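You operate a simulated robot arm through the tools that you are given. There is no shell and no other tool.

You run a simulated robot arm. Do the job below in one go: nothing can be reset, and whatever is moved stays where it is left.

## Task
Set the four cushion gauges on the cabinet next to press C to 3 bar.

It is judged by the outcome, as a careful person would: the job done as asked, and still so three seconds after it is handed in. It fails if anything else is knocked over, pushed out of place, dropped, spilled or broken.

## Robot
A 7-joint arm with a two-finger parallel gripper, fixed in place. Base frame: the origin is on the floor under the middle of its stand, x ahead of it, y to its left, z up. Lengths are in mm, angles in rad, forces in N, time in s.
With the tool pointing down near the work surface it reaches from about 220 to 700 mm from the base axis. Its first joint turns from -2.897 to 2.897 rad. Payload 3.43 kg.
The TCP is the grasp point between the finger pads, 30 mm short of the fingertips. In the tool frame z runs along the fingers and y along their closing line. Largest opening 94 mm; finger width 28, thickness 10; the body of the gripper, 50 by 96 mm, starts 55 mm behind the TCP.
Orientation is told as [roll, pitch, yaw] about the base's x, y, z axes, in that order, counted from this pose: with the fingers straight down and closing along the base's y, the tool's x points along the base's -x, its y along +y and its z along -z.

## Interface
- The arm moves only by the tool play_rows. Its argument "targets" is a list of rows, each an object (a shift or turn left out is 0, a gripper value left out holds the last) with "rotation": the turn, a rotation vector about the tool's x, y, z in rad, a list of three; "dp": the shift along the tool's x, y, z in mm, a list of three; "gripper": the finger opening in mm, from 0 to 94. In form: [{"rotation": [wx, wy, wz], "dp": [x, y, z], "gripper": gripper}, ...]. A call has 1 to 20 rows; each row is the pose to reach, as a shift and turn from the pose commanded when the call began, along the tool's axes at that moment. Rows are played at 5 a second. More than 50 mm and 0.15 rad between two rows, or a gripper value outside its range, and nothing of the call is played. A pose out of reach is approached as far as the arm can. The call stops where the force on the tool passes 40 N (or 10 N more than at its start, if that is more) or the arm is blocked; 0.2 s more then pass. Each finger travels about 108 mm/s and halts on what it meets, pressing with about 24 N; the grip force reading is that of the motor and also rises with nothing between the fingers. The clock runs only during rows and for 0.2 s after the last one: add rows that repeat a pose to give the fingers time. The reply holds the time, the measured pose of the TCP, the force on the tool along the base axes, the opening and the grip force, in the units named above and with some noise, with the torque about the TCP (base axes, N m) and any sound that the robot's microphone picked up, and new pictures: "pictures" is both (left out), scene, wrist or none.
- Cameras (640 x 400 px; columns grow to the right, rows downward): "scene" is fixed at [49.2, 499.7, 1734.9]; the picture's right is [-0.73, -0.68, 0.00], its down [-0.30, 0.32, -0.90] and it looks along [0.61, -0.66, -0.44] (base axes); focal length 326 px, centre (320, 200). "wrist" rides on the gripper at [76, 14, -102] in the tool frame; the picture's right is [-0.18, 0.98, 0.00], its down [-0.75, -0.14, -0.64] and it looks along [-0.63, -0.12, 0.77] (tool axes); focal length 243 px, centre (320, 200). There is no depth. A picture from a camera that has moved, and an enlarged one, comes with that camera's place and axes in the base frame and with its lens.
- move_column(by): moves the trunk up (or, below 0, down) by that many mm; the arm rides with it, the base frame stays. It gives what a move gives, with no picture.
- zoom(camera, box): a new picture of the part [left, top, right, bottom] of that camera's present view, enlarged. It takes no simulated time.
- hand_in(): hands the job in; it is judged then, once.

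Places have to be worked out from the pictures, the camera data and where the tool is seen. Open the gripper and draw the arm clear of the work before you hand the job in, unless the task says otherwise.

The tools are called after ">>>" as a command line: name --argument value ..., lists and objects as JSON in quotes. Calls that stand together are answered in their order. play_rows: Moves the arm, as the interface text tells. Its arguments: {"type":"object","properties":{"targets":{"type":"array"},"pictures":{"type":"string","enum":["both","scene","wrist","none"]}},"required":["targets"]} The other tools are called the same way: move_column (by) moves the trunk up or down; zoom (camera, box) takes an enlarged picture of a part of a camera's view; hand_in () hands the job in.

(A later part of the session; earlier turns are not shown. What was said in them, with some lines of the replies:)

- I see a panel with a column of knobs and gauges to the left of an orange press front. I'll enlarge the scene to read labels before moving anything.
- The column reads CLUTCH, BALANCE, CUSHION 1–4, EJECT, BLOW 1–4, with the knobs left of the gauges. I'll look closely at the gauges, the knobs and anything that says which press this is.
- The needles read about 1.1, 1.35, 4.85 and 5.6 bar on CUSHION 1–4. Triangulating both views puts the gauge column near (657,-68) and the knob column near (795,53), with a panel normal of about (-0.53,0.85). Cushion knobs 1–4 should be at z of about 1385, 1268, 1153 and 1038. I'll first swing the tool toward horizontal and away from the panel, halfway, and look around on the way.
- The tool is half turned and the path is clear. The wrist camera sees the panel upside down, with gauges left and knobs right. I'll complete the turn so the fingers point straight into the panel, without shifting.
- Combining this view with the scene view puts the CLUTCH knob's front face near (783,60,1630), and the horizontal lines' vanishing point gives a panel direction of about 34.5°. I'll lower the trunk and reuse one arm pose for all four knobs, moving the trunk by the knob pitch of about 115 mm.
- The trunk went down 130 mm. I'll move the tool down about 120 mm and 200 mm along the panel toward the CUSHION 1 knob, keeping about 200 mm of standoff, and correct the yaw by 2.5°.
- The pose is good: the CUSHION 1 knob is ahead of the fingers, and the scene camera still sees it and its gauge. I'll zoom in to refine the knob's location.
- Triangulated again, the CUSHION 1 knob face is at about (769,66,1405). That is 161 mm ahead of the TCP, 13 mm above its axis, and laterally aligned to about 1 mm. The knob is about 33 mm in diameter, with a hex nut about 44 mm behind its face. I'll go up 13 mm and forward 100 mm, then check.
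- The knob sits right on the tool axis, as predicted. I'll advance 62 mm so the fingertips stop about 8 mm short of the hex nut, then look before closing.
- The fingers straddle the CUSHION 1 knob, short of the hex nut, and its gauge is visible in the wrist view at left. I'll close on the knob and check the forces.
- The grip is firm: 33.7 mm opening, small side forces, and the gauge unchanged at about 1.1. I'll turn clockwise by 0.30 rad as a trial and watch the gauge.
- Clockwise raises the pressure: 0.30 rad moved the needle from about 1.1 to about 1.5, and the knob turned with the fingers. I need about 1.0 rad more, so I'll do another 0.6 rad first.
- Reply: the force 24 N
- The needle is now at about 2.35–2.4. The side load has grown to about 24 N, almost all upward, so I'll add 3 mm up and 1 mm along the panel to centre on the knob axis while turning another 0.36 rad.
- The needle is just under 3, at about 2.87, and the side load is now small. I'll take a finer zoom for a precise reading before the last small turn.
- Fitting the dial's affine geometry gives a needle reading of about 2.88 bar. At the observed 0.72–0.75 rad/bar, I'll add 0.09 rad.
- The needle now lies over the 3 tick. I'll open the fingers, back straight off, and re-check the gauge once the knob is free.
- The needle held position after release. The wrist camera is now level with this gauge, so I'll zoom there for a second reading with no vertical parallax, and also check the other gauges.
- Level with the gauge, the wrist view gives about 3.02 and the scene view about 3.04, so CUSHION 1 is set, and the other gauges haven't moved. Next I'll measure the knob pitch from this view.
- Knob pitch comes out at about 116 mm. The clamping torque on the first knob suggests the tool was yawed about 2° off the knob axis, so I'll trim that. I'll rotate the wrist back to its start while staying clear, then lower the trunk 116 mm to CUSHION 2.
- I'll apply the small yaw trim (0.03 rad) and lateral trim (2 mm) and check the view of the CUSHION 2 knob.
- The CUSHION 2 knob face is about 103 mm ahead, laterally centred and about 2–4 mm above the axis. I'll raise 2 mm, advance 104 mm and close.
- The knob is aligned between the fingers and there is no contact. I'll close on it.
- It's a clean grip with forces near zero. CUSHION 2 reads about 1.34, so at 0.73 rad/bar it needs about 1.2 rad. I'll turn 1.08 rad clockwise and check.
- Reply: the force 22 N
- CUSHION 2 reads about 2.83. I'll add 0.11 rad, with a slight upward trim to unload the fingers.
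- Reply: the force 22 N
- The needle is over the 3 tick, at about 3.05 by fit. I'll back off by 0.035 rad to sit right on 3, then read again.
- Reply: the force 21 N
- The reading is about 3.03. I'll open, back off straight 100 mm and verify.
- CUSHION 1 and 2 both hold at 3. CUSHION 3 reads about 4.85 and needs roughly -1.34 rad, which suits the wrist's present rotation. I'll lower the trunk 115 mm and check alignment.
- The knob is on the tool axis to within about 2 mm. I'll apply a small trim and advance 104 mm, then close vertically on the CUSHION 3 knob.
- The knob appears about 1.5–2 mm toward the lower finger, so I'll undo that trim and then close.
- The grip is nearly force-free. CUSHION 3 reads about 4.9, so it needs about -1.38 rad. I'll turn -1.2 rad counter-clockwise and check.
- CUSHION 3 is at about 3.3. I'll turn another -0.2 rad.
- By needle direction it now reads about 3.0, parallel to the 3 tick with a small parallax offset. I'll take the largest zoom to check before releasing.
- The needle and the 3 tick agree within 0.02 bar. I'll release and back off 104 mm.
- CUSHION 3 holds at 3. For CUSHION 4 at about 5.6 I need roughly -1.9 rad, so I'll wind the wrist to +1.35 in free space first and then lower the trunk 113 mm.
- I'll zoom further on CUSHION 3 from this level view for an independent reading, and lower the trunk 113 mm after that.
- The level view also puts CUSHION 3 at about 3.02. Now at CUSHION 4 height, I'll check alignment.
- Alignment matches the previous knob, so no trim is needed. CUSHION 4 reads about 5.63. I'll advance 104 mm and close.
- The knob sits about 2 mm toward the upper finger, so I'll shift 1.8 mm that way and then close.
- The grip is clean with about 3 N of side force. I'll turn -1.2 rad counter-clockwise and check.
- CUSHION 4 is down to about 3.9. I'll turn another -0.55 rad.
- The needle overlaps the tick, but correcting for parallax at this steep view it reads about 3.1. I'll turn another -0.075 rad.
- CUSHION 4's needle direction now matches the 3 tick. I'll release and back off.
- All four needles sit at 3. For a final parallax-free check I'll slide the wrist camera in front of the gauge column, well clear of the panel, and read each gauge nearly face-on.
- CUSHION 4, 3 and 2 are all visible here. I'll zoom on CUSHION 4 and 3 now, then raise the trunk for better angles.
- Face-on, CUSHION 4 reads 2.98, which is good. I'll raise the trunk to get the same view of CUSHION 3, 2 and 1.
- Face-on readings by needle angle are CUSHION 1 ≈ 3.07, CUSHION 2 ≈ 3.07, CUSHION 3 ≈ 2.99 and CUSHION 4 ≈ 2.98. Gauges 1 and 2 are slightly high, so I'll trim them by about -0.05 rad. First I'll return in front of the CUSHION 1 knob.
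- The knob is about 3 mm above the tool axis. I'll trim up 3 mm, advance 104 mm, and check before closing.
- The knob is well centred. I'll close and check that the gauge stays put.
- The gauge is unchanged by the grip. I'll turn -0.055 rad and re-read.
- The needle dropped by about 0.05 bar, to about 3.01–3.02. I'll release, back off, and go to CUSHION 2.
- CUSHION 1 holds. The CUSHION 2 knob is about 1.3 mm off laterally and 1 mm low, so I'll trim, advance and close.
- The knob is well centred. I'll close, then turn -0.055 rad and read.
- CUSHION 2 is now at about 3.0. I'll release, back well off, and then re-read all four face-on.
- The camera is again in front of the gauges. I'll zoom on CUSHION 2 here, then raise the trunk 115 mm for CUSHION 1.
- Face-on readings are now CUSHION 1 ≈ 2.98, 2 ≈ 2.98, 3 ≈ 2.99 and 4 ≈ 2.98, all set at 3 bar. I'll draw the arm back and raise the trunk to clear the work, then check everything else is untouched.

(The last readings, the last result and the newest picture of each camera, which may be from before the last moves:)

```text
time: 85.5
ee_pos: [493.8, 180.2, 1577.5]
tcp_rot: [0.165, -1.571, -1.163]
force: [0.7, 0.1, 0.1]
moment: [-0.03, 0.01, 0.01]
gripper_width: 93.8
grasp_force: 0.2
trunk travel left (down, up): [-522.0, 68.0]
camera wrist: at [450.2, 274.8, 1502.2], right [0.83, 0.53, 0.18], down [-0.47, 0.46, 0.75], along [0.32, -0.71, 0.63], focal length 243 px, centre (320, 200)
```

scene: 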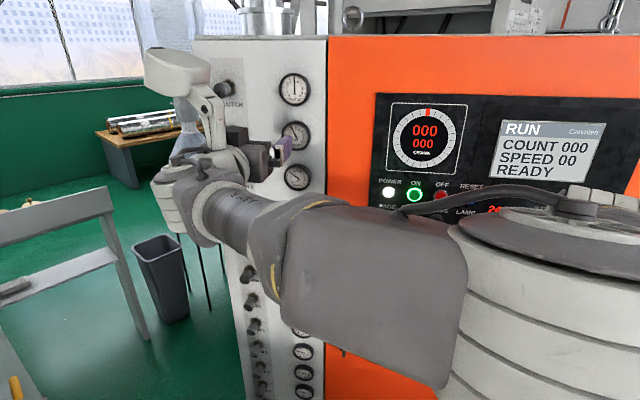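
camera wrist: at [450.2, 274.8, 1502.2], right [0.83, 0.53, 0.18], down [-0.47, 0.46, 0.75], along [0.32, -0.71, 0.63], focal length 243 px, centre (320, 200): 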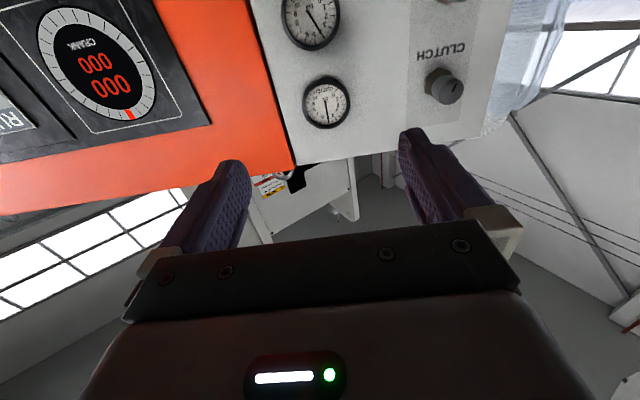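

The arm is well back with the gripper open. I'll check the visible parts of the lower gauges and knobs to confirm nothing else moved.

>>> zoom --camera "scene" --box '[200, 300, 360, 400]'

>>> zoom --camera "scene" --box '[200, 80, 360, 180]'

>>> zoom --camera "scene" --box '[200, 220, 360, 320]'

```text
4.00 times, centred on (280, 350) of scene
camera zoom: at [49.2, 499.7, 1734.9], right [-0.73, -0.68, 0.0], down [-0.3, 0.32, -0.9], along [0.61, -0.66, -0.44], focal length 1304 px, centre (480, -400)
```

zoom: 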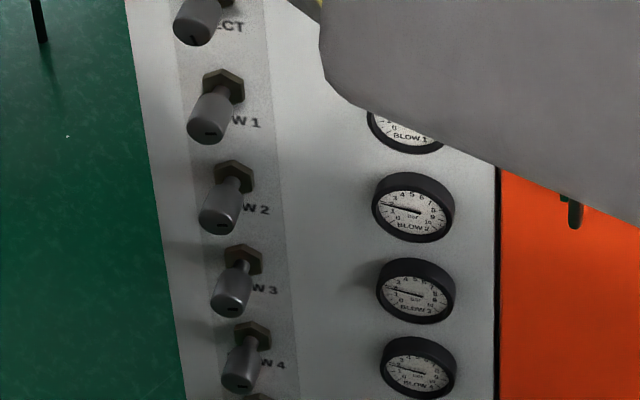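

```text
4.00 times, centred on (280, 130) of scene
camera zoom: at [49.2, 499.7, 1734.9], right [-0.73, -0.68, 0.0], down [-0.3, 0.32, -0.9], along [0.61, -0.66, -0.44], focal length 1304 px, centre (480, 480)
```

zoom: 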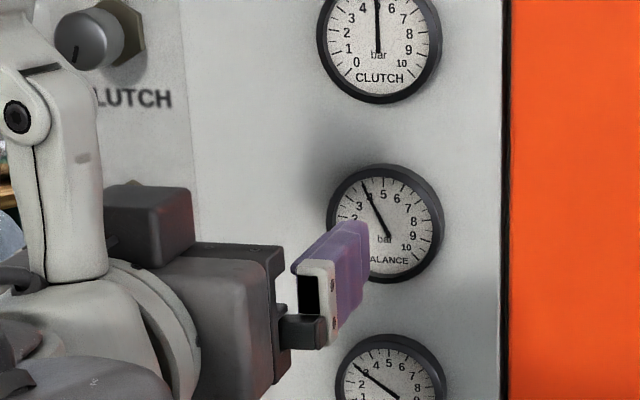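

```text
4.00 times, centred on (280, 270) of scene
camera zoom: at [49.2, 499.7, 1734.9], right [-0.73, -0.68, 0.0], down [-0.3, 0.32, -0.9], along [0.61, -0.66, -0.44], focal length 1304 px, centre (480, -80)
```

zoom: 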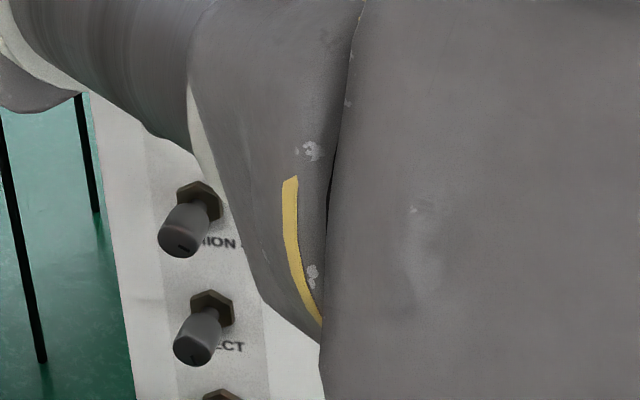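

Everything else reads as it did at the start. Before handing in, I'll turn the tool in free space to look left, to be sure no other gauge cabinet or press lettering contradicts this being the right one.

>>> play_rows --targets '[{"rotation": [-0.14, 0, 0]}, {"rotation": [-0.28, 0, 0]}, {"rotation": [-0.42, 0, 0]}, {"rotation": [-0.56, 0, 0]}, {"rotation": [-0.7, 0, 0]}, {"rotation": [-0.84, 0, 0]}, {"rotation": [-0.98, 0, 0]}, {"rotation": [-1.12, 0, 0]}, {"rotation": [-1.26, 0, 0]}, {"rotation": [-1.4, 0, 0]}, {"rotation": [-1.4, 0, 0]}]'

```text
time: 87.9
ee_pos: [492.2, 182.7, 1579.3]
tcp_rot: [-1.911, -1.569, 2.316]
force: [-0.4, 0.0, -0.1]
moment: [0.02, 0.0, -0.05]
gripper_width: 94.2
grasp_force: 0.0
trunk travel left (down, up): [-522.0, 68.0]
camera wrist: at [392.9, 155.6, 1502.2], right [-0.39, 0.9, 0.18], down [-0.54, -0.38, 0.75], along [0.75, 0.19, 0.63], focal length 243 px, centre (320, 200)
```

scene: 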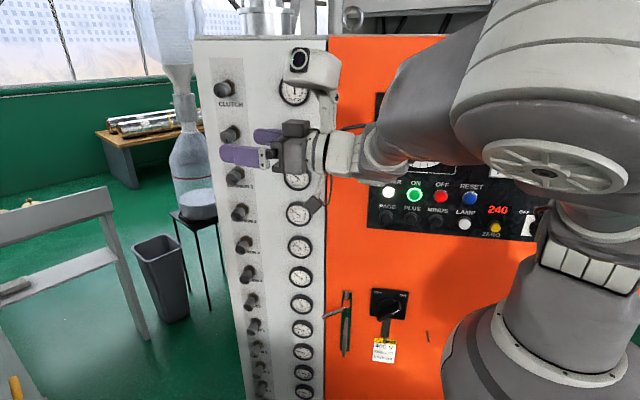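
wrist: 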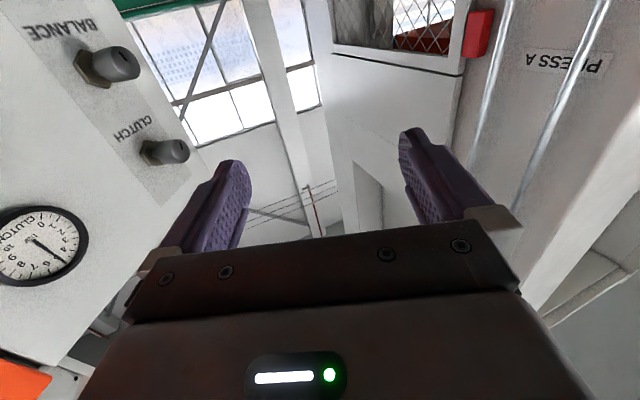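

The left machine is labelled PRESS A, so I want to confirm what the orange-fronted machine is. I'll swing the camera back to the right, to look above and past the orange front.

>>> play_rows --targets '[{"rotation": [0.14, 0, 0]}, {"rotation": [0.28, 0, 0]}, {"rotation": [0.42, 0, 0]}, {"rotation": [0.56, 0, 0]}, {"rotation": [0.7, 0, 0]}, {"rotation": [0.84, 0, 0]}, {"rotation": [0.98, 0, 0]}, {"rotation": [1.12, 0, 0]}, {"rotation": [1.26, 0, 0]}, {"rotation": [1.4, 0, 0]}, {"rotation": [1.54, 0, 0]}, {"rotation": [1.68, 0, 0]}, {"rotation": [1.82, 0, 0]}, {"rotation": [1.95, 0, 0]}, {"rotation": [1.95, 0, 0]}]'

```text
time: 91.1
ee_pos: [493.3, 182.0, 1579.3]
tcp_rot: [1.735, -1.57, 2.999]
force: [0.8, -0.3, 0.2]
moment: [0.02, 0.0, 0.0]
gripper_width: 94.1
grasp_force: 0.0
trunk travel left (down, up): [-522.0, 68.0]
camera wrist: at [505.2, 284.2, 1502.9], right [0.98, 0.02, 0.18], down [-0.16, 0.64, 0.75], along [-0.1, -0.77, 0.63], focal length 243 px, centre (320, 200)
```

scene: 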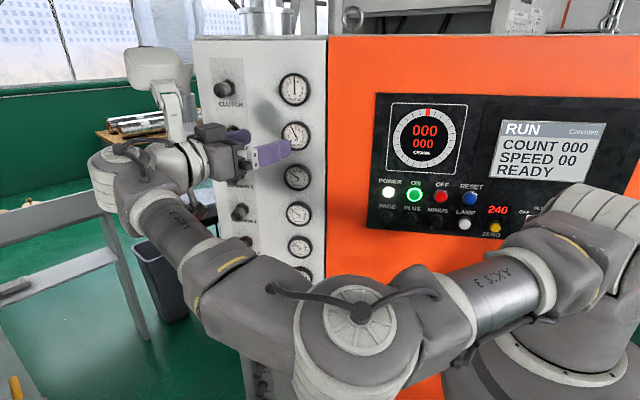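
wrist: 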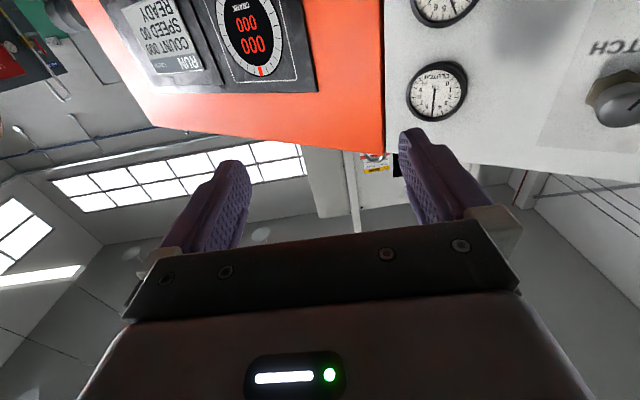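

The press body isn't visible from here. I'll look closer at the parts visible behind the console in the scene view, and at distant labels in this wrist view.

>>> zoom --camera "scene" --box '[490, 0, 570, 50]'

>>> zoom --camera "scene" --box '[320, 0, 480, 60]'

>>> zoom --camera "wrist" --box '[0, 0, 160, 100]'

>>> zoom --camera "wrist" --box '[310, 130, 430, 205]'

>>> zoom --camera "scene" --box '[160, 0, 340, 60]'

```text
8.00 times, centred on (530, 25) of scene
camera zoom: at [49.2, 499.7, 1734.9], right [-0.73, -0.68, 0.0], down [-0.3, 0.32, -0.9], along [0.61, -0.66, -0.44], focal length 2608 px, centre (-1360, 1600)
```

zoom: 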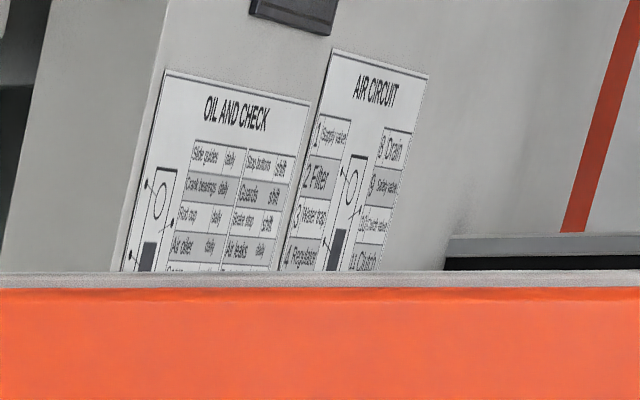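

```text
4.00 times, centred on (400, 30) of scene
camera zoom: at [49.2, 499.7, 1734.9], right [-0.73, -0.68, 0.0], down [-0.3, 0.32, -0.9], along [0.61, -0.66, -0.44], focal length 1304 px, centre (0, 880)
```

zoom: 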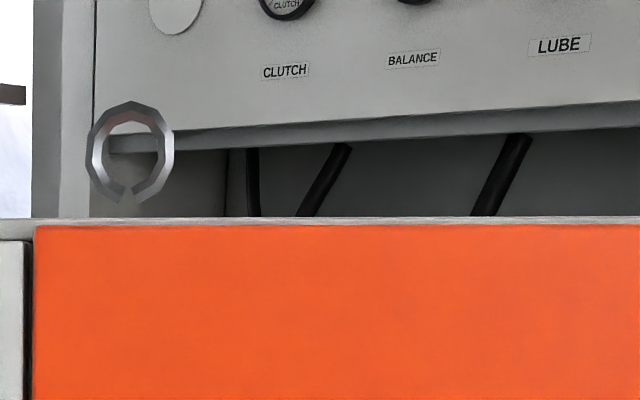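

```text
4.00 times, centred on (80, 50) of wrist
camera zoom: at [505.2, 284.2, 1502.9], right [0.98, 0.02, 0.18], down [-0.16, 0.64, 0.75], along [-0.1, -0.77, 0.63], focal length 970 px, centre (1280, 800)
```

zoom: 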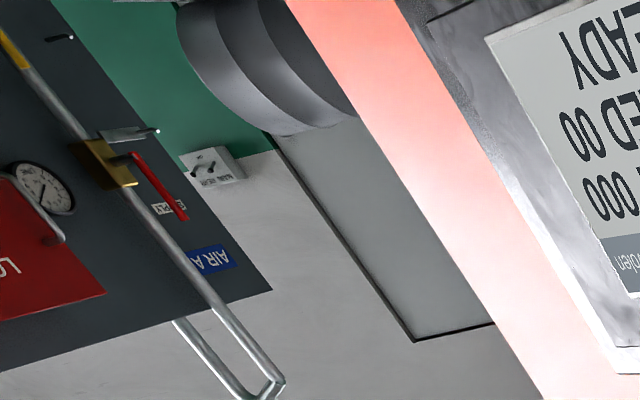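

```text
5.33 times, centred on (370, 168) of wrist
camera zoom: at [505.2, 284.2, 1502.9], right [0.98, 0.02, 0.18], down [-0.16, 0.64, 0.75], along [-0.1, -0.77, 0.63], focal length 1294 px, centre (53, 373)
```

zoom: 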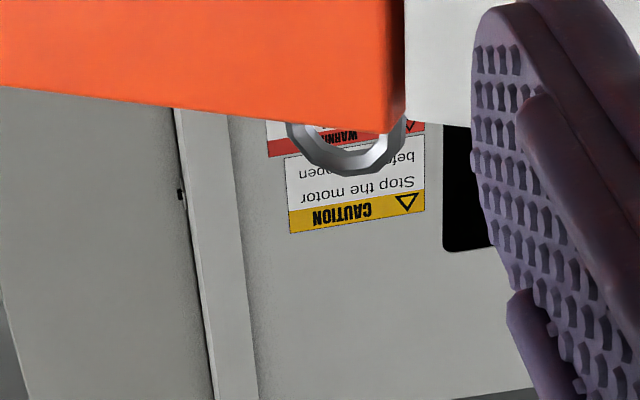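

```text
3.56 times, centred on (250, 30) of scene
camera zoom: at [49.2, 499.7, 1734.9], right [-0.73, -0.68, 0.0], down [-0.3, 0.32, -0.9], along [0.61, -0.66, -0.44], focal length 1159 px, centre (569, 804)
```

zoom: 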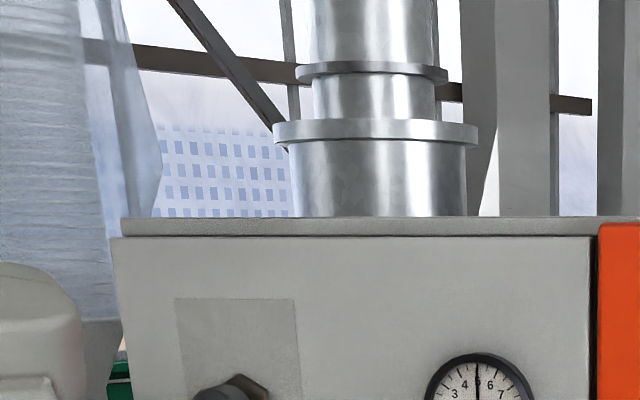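

Behind the console there's a press with its own CLUTCH/BALANCE/LUBE gauges. I'll raise the trunk and arm and level the camera, keeping clear, to look over the console for that press's letter.

>>> move_column --by 68

>>> play_rows --targets '[{"rotation": [-0.11, 0, 0], "dp": [-30, 0, 0]}, {"rotation": [-0.22, 0, 0], "dp": [-60, 0, 0]}, {"rotation": [-0.33, 0, 0], "dp": [-90, 0, 0]}, {"rotation": [-0.44, 0, 0], "dp": [-120, 0, 0]}, {"rotation": [-0.5, 0, 0], "dp": [-150, 0, 0]}, {"rotation": [-0.5, 0, 0], "dp": [-180, 0, 0]}, {"rotation": [-0.5, 0, 0], "dp": [-180, 0, 0]}]' --pictures "none"

>>> play_rows --targets '[{"rotation": [0, 0.13, 0]}, {"rotation": [0, 0.26, 0]}, {"rotation": [0, 0.39, 0]}, {"rotation": [0, 0.52, 0]}, {"rotation": [0, 0.65, 0]}, {"rotation": [0, 0.65, 0]}]'

```text
time: 92.1
ee_pos: [495.1, 180.5, 1647.0]
tcp_rot: [-1.401, -1.57, -0.147]
force: [0.4, -0.1, -0.4]
moment: [-0.03, -0.01, 0.0]
gripper_width: 94.0
grasp_force: 0.1
trunk travel left (down, up): [-590.0, 0.0]
```

```text
time: 93.7
ee_pos: [495.3, 182.3, 1827.7]
tcp_rot: [-2.046, -1.572, 0.999]
force: [-0.5, 0.1, -0.2]
moment: [-0.02, -0.03, 0.02]
gripper_width: 94.1
grasp_force: 0.1
trunk travel left (down, up): [-590.0, 0.0]
```

```text
time: 95.1
ee_pos: [494.5, 181.3, 1826.5]
tcp_rot: [0.0, -0.921, -1.046]
force: [-0.4, 0.5, 0.6]
moment: [0.01, -0.02, 0.0]
gripper_width: 94.1
grasp_force: 0.1
trunk travel left (down, up): [-590.0, 0.0]
camera wrist: at [442.0, 299.7, 1827.7], right [0.91, 0.39, 0.15], down [-0.15, -0.02, 0.99], along [0.39, -0.92, 0.04], focal length 243 px, centre (320, 200)
```

scene: 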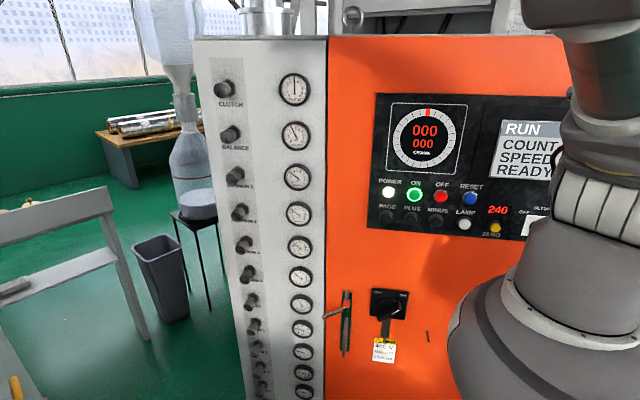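
wrist: 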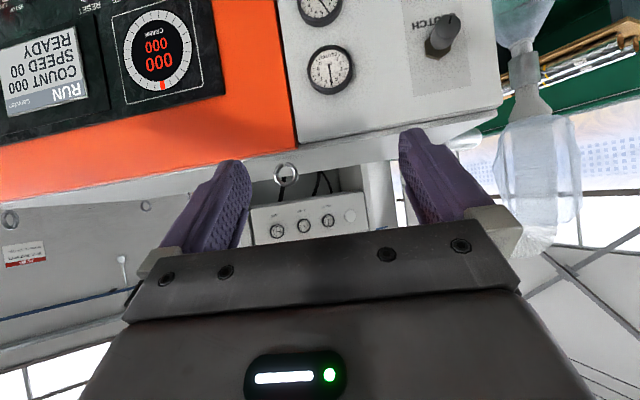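

Now I can see over the console. I'll zoom on the machine behind it.

>>> zoom --camera "wrist" --box '[0, 190, 160, 290]'

>>> zoom --camera "wrist" --box '[240, 150, 400, 250]'

>>> zoom --camera "wrist" --box '[100, 150, 260, 250]'

```text
4.00 times, centred on (80, 240) of wrist
camera zoom: at [442.0, 299.7, 1827.7], right [0.91, 0.39, 0.15], down [-0.15, -0.02, 0.99], along [0.39, -0.92, 0.04], focal length 970 px, centre (1280, 40)
```

zoom: 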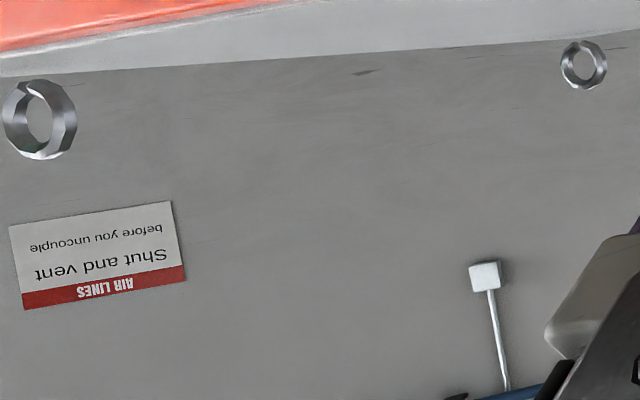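

```text
4.00 times, centred on (320, 200) of wrist
camera zoom: at [442.0, 299.7, 1827.7], right [0.91, 0.39, 0.15], down [-0.15, -0.02, 0.99], along [0.39, -0.92, 0.04], focal length 970 px, centre (320, 200)
```

zoom: 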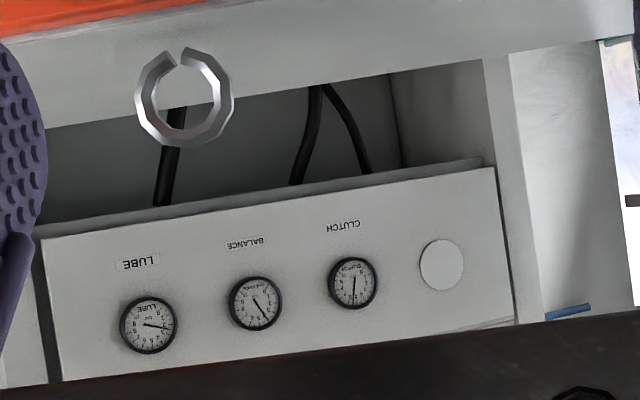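

```text
4.00 times, centred on (180, 200) of wrist
camera zoom: at [442.0, 299.7, 1827.7], right [0.91, 0.39, 0.15], down [-0.15, -0.02, 0.99], along [0.39, -0.92, 0.04], focal length 970 px, centre (880, 200)
```

zoom: 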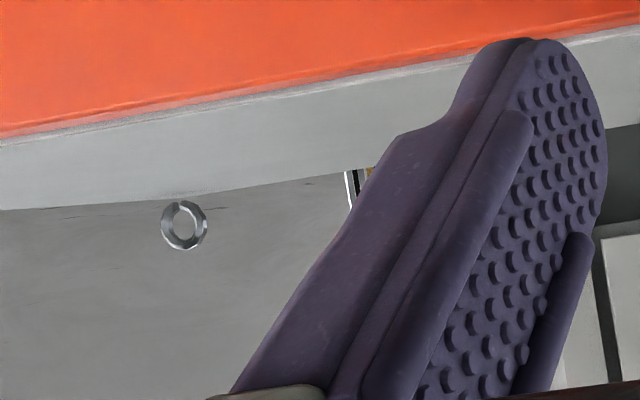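

The press behind has matching CLUTCH 5 / BALANCE 4 gauges, but no letter yet. I'll tilt the camera up to look at its upper frame.

>>> play_rows --targets '[{"rotation": [0, -0.13, 0]}, {"rotation": [0, -0.26, 0]}, {"rotation": [0, -0.4, 0]}, {"rotation": [0, -0.4, 0]}]' --pictures "wrist"

>>> play_rows --targets '[{"rotation": [0.12, 0, 0]}, {"rotation": [0.24, 0, 0]}, {"rotation": [0.36, 0, 0]}, {"rotation": [0.48, 0, 0]}, {"rotation": [0.6, 0, 0]}, {"rotation": [0.6, 0, 0]}]' --pictures "wrist"

```text
time: 96.1
ee_pos: [494.4, 180.6, 1826.4]
tcp_rot: [0.0, -1.322, -1.05]
force: [-0.3, -0.3, 0.6]
moment: [0.0, 0.01, -0.03]
gripper_width: 94.0
grasp_force: 0.0
trunk travel left (down, up): [-590.0, 0.0]
camera wrist: at [447.5, 289.6, 1777.7], right [0.87, 0.45, 0.18], down [-0.34, 0.31, 0.89], along [0.35, -0.84, 0.42], focal length 243 px, centre (320, 200)
```

wrist: 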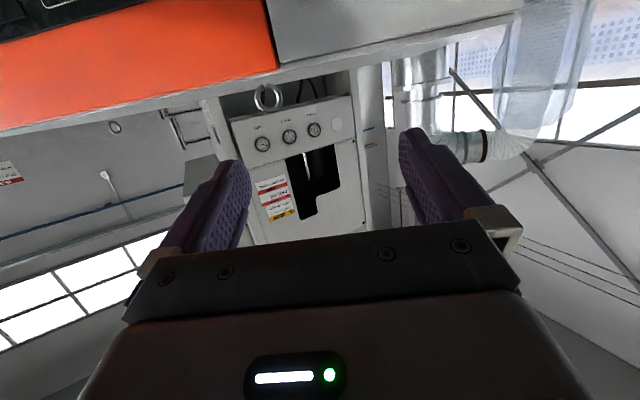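

```text
time: 97.5
ee_pos: [493.7, 180.7, 1826.8]
tcp_rot: [-0.597, -1.32, -1.051]
force: [-0.7, -0.8, 0.5]
moment: [-0.04, 0.0, -0.01]
gripper_width: 93.9
grasp_force: 0.1
trunk travel left (down, up): [-590.0, 0.0]
camera wrist: at [506.7, 296.7, 1771.9], right [0.99, -0.1, 0.04], down [0.01, 0.47, 0.88], along [-0.11, -0.88, 0.47], focal length 243 px, centre (320, 200)
```

wrist: 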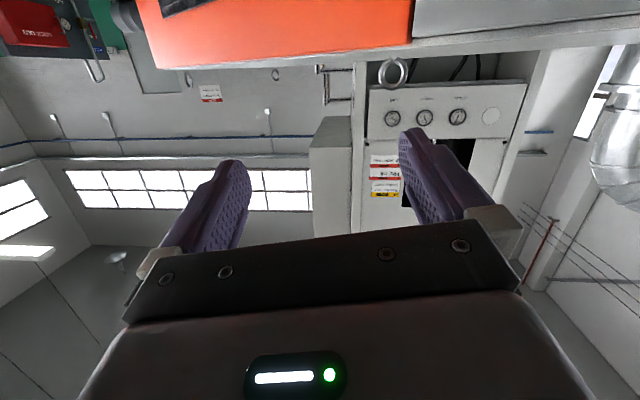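

I'll zoom on the frame of the machine behind the console.

>>> zoom --camera "wrist" --box '[340, 50, 560, 200]'

>>> zoom --camera "wrist" --box '[350, 140, 430, 200]'

>>> zoom --camera "wrist" --box '[0, 0, 160, 100]'

>>> zoom --camera "wrist" --box '[160, 60, 320, 160]'

```text
2.67 times, centred on (450, 125) of wrist
camera zoom: at [506.7, 296.7, 1771.9], right [0.99, -0.1, 0.04], down [0.01, 0.47, 0.88], along [-0.11, -0.88, 0.47], focal length 647 px, centre (-27, 400)
```

zoom: 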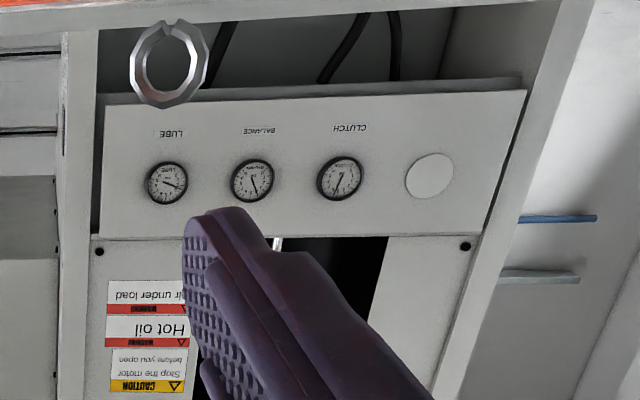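

```text
6.67 times, centred on (390, 170) of wrist
camera zoom: at [506.7, 296.7, 1771.9], right [0.99, -0.1, 0.04], down [0.01, 0.47, 0.88], along [-0.11, -0.88, 0.47], focal length 1618 px, centre (-147, 400)
```

zoom: 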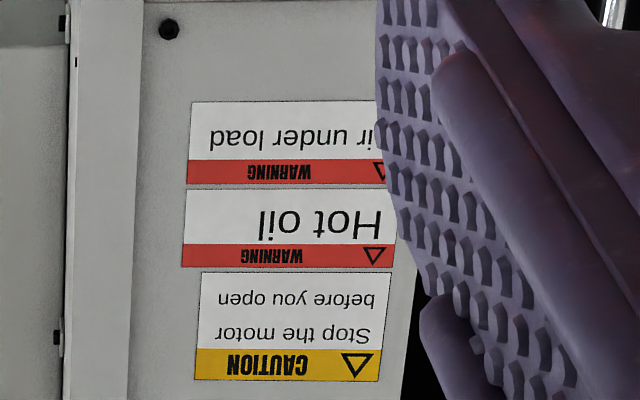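

```text
4.00 times, centred on (80, 50) of wrist
camera zoom: at [506.7, 296.7, 1771.9], right [0.99, -0.1, 0.04], down [0.01, 0.47, 0.88], along [-0.11, -0.88, 0.47], focal length 970 px, centre (1280, 800)
```

zoom: 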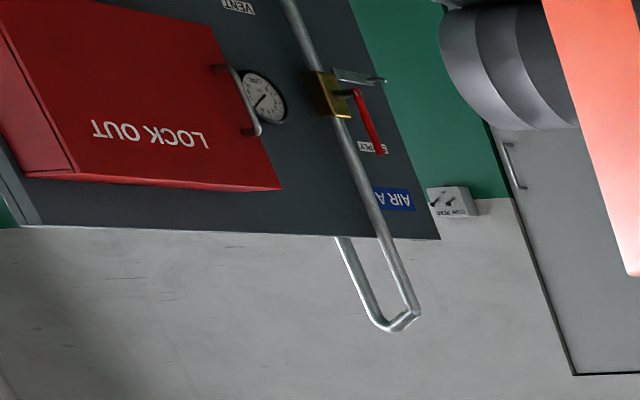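

```text
4.00 times, centred on (240, 110) of wrist
camera zoom: at [506.7, 296.7, 1771.9], right [0.99, -0.1, 0.04], down [0.01, 0.47, 0.88], along [-0.11, -0.88, 0.47], focal length 970 px, centre (640, 560)
```

zoom: 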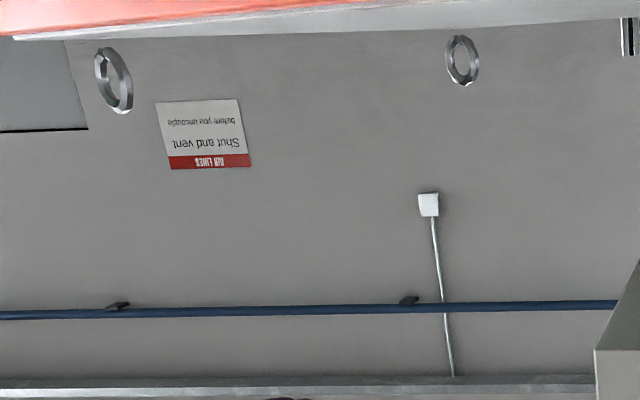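

No press letter is visible on that side. I'll take one more look further right and behind the robot, to be sure there isn't a second cushion-gauge cabinet.

>>> play_rows --targets '[{"rotation": [0.13, 0, 0]}, {"rotation": [0.26, 0, 0]}, {"rotation": [0.39, 0, 0]}, {"rotation": [0.52, 0, 0]}, {"rotation": [0.65, 0, 0]}, {"rotation": [0.78, 0, 0]}, {"rotation": [0.9, 0, 0]}, {"rotation": [0.9, 0, 0]}]' --pictures "both"

>>> play_rows --targets '[{"rotation": [0, 0.13, 0]}, {"rotation": [0, 0.26, 0]}, {"rotation": [0, 0.39, 0]}, {"rotation": [0, 0.5, 0]}, {"rotation": [0, 0.5, 0]}]' --pictures "wrist"

```text
time: 99.3
ee_pos: [373.1, 87.9, 1830.3]
tcp_rot: [-1.513, -1.321, -1.035]
force: [0.6, -1.2, 0.6]
moment: [0.02, -0.01, -0.02]
gripper_width: 94.1
grasp_force: 0.0
out of reach, approached as far as the arm can: row 1, 2, 3, 4, 5, 6, 7, 8
trunk travel left (down, up): [-590.0, 0.0]
camera wrist: at [456.0, 151.2, 1753.2], right [0.56, -0.83, -0.06], down [0.55, 0.31, 0.77], along [-0.62, -0.47, 0.63], focal length 243 px, centre (320, 200)
```

scene: 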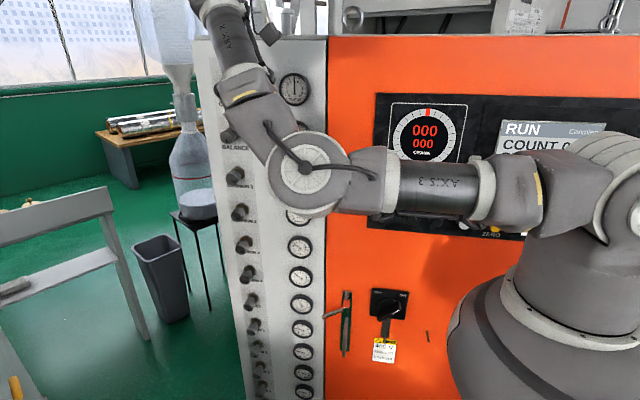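
wrist: 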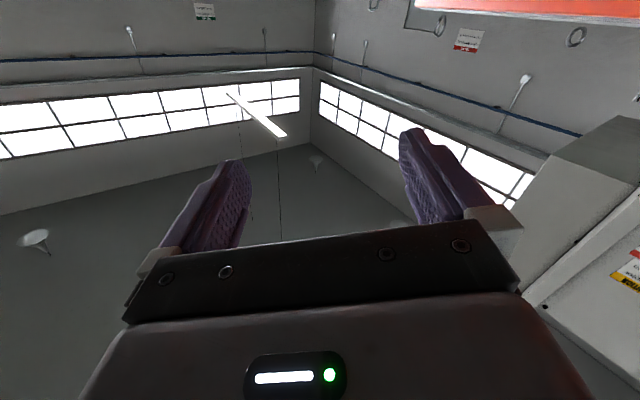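

```text
time: 100.5
ee_pos: [276.6, 23.7, 1816.1]
tcp_rot: [-0.518, -1.046, -2.089]
force: [1.0, 0.5, -0.4]
moment: [0.03, 0.0, -0.01]
gripper_width: 94.0
grasp_force: 0.2
out of reach, approached as far as the arm can: row 1, 2, 3, 4, 5
trunk travel left (down, up): [-590.0, 0.0]
camera wrist: at [385.1, 86.8, 1790.7], right [0.49, -0.87, -0.08], down [0.25, 0.05, 0.97], along [-0.84, -0.49, 0.24], focal length 243 px, centre (320, 200)
```

wrist: 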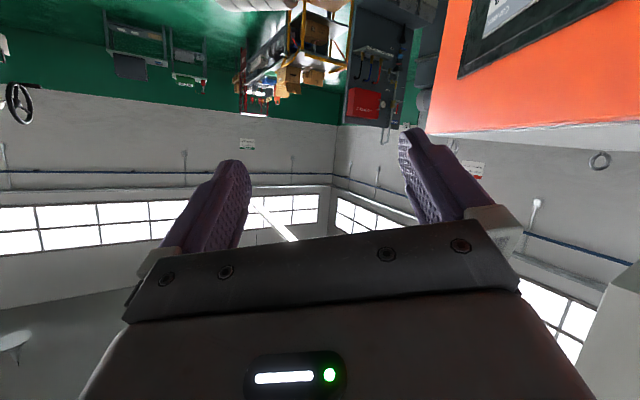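

There are only workshop walls and shelves behind, so the cabinet I worked on is the only cushion-gauge cabinet here. I'll check the arm's present posture in the scene and the state of the gauges.

>>> play_rows --targets '[{"dp": [0, 0, 0]}]'

>>> zoom --camera "scene" --box '[200, 140, 360, 240]'

>>> zoom --camera "scene" --box '[200, 220, 360, 320]'

>>> zoom --camera "scene" --box '[200, 300, 360, 400]'

```text
time: 100.9
ee_pos: [277.0, 23.0, 1816.0]
tcp_rot: [-0.518, -1.045, -2.086]
force: [-0.8, -0.1, -0.6]
moment: [0.03, -0.01, 0.0]
gripper_width: 94.0
grasp_force: 0.1
trunk travel left (down, up): [-590.0, 0.0]
camera wrist: at [384.3, 87.0, 1790.9], right [0.49, -0.87, -0.08], down [0.25, 0.05, 0.97], along [-0.84, -0.49, 0.24], focal length 243 px, centre (320, 200)
```

scene: 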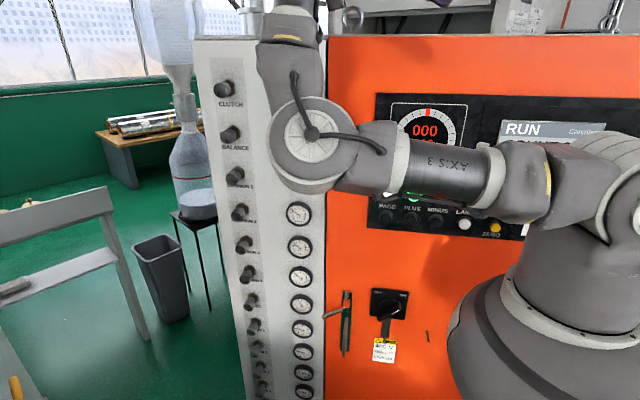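
wrist: 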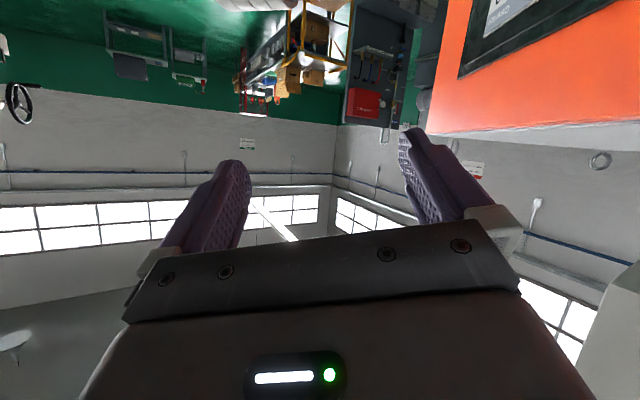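

```text
4.00 times, centred on (280, 190) of scene
camera zoom: at [49.2, 499.7, 1734.9], right [-0.73, -0.68, 0.0], down [-0.3, 0.32, -0.9], along [0.61, -0.66, -0.44], focal length 1304 px, centre (480, 240)
```

zoom: 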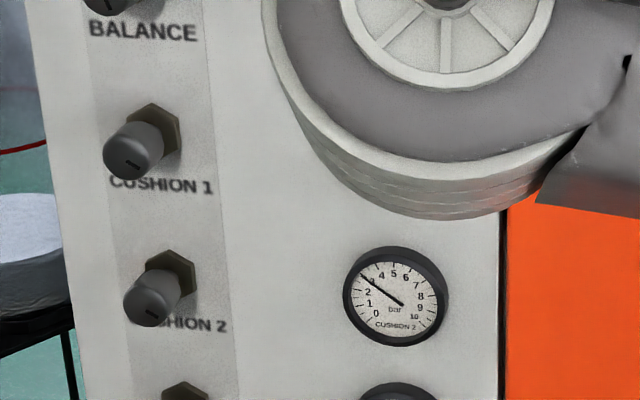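

```text
4.00 times, centred on (280, 270) of scene
camera zoom: at [49.2, 499.7, 1734.9], right [-0.73, -0.68, 0.0], down [-0.3, 0.32, -0.9], along [0.61, -0.66, -0.44], focal length 1304 px, centre (480, -80)
```

zoom: 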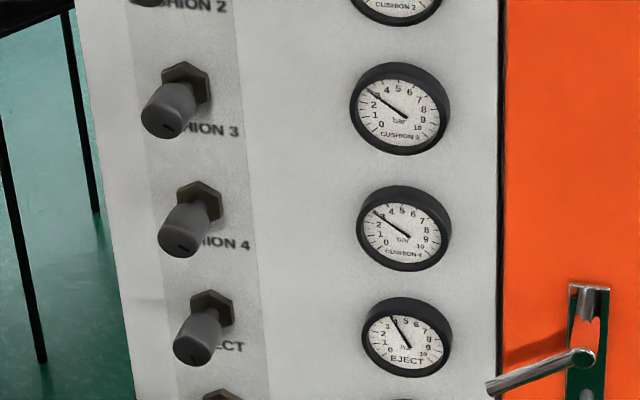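

```text
4.00 times, centred on (280, 350) of scene
camera zoom: at [49.2, 499.7, 1734.9], right [-0.73, -0.68, 0.0], down [-0.3, 0.32, -0.9], along [0.61, -0.66, -0.44], focal length 1304 px, centre (480, -400)
```

zoom: 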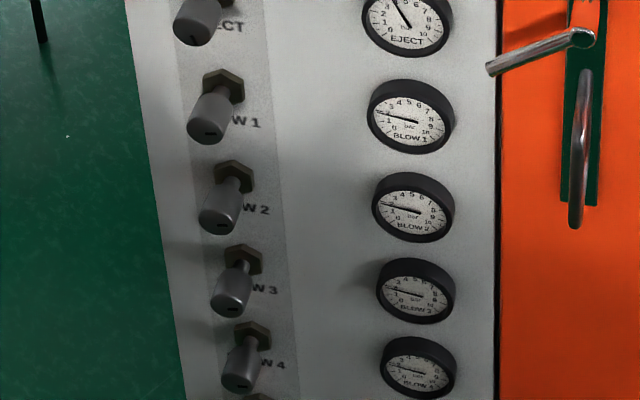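

All four cushion gauges are set to 3 bar, CUSHION 1–4 each reading about 2.98–2.99 when last read face-on. EJECT and BLOW 1–4 look the same as at the start, and I found no other cushion-gauge cabinet. I never found a "PRESS C" label; the only press letter I could read was PRESS A, on the machine to the left. The gripper is open and the arm is clear of the panel, so I'm handing in.

>>> hand_in

```text
The job is handed in.
```

I set all four cushion gauges to 3 bar. My last face-on readings, which are good to a few hundredths of a bar, were:

| Gauge | Before (bar) | After (bar) |
|---|---|---|
| CUSHION 1 | about 1.1 | about 2.98 |
| CUSHION 2 | about 1.35 | about 2.98 |
| CUSHION 3 | about 4.9 | about 2.99 |
| CUSHION 4 | about 5.6 | about 2.98 |

- **Which press:** I never found a "PRESS C" label. The only press letter I could read was PRESS A, on the machine to the left. I took the orange-fronted machine as press C because the gauge cabinet stands against it. It was the only cabinet with cushion gauges I could see.
- **Everything else:** The CLUTCH, BALANCE, EJECT and BLOW gauges read the same as at the start. I saw nothing knocked or moved.
- **Arm:** The gripper is open and the arm is well back from the panel.
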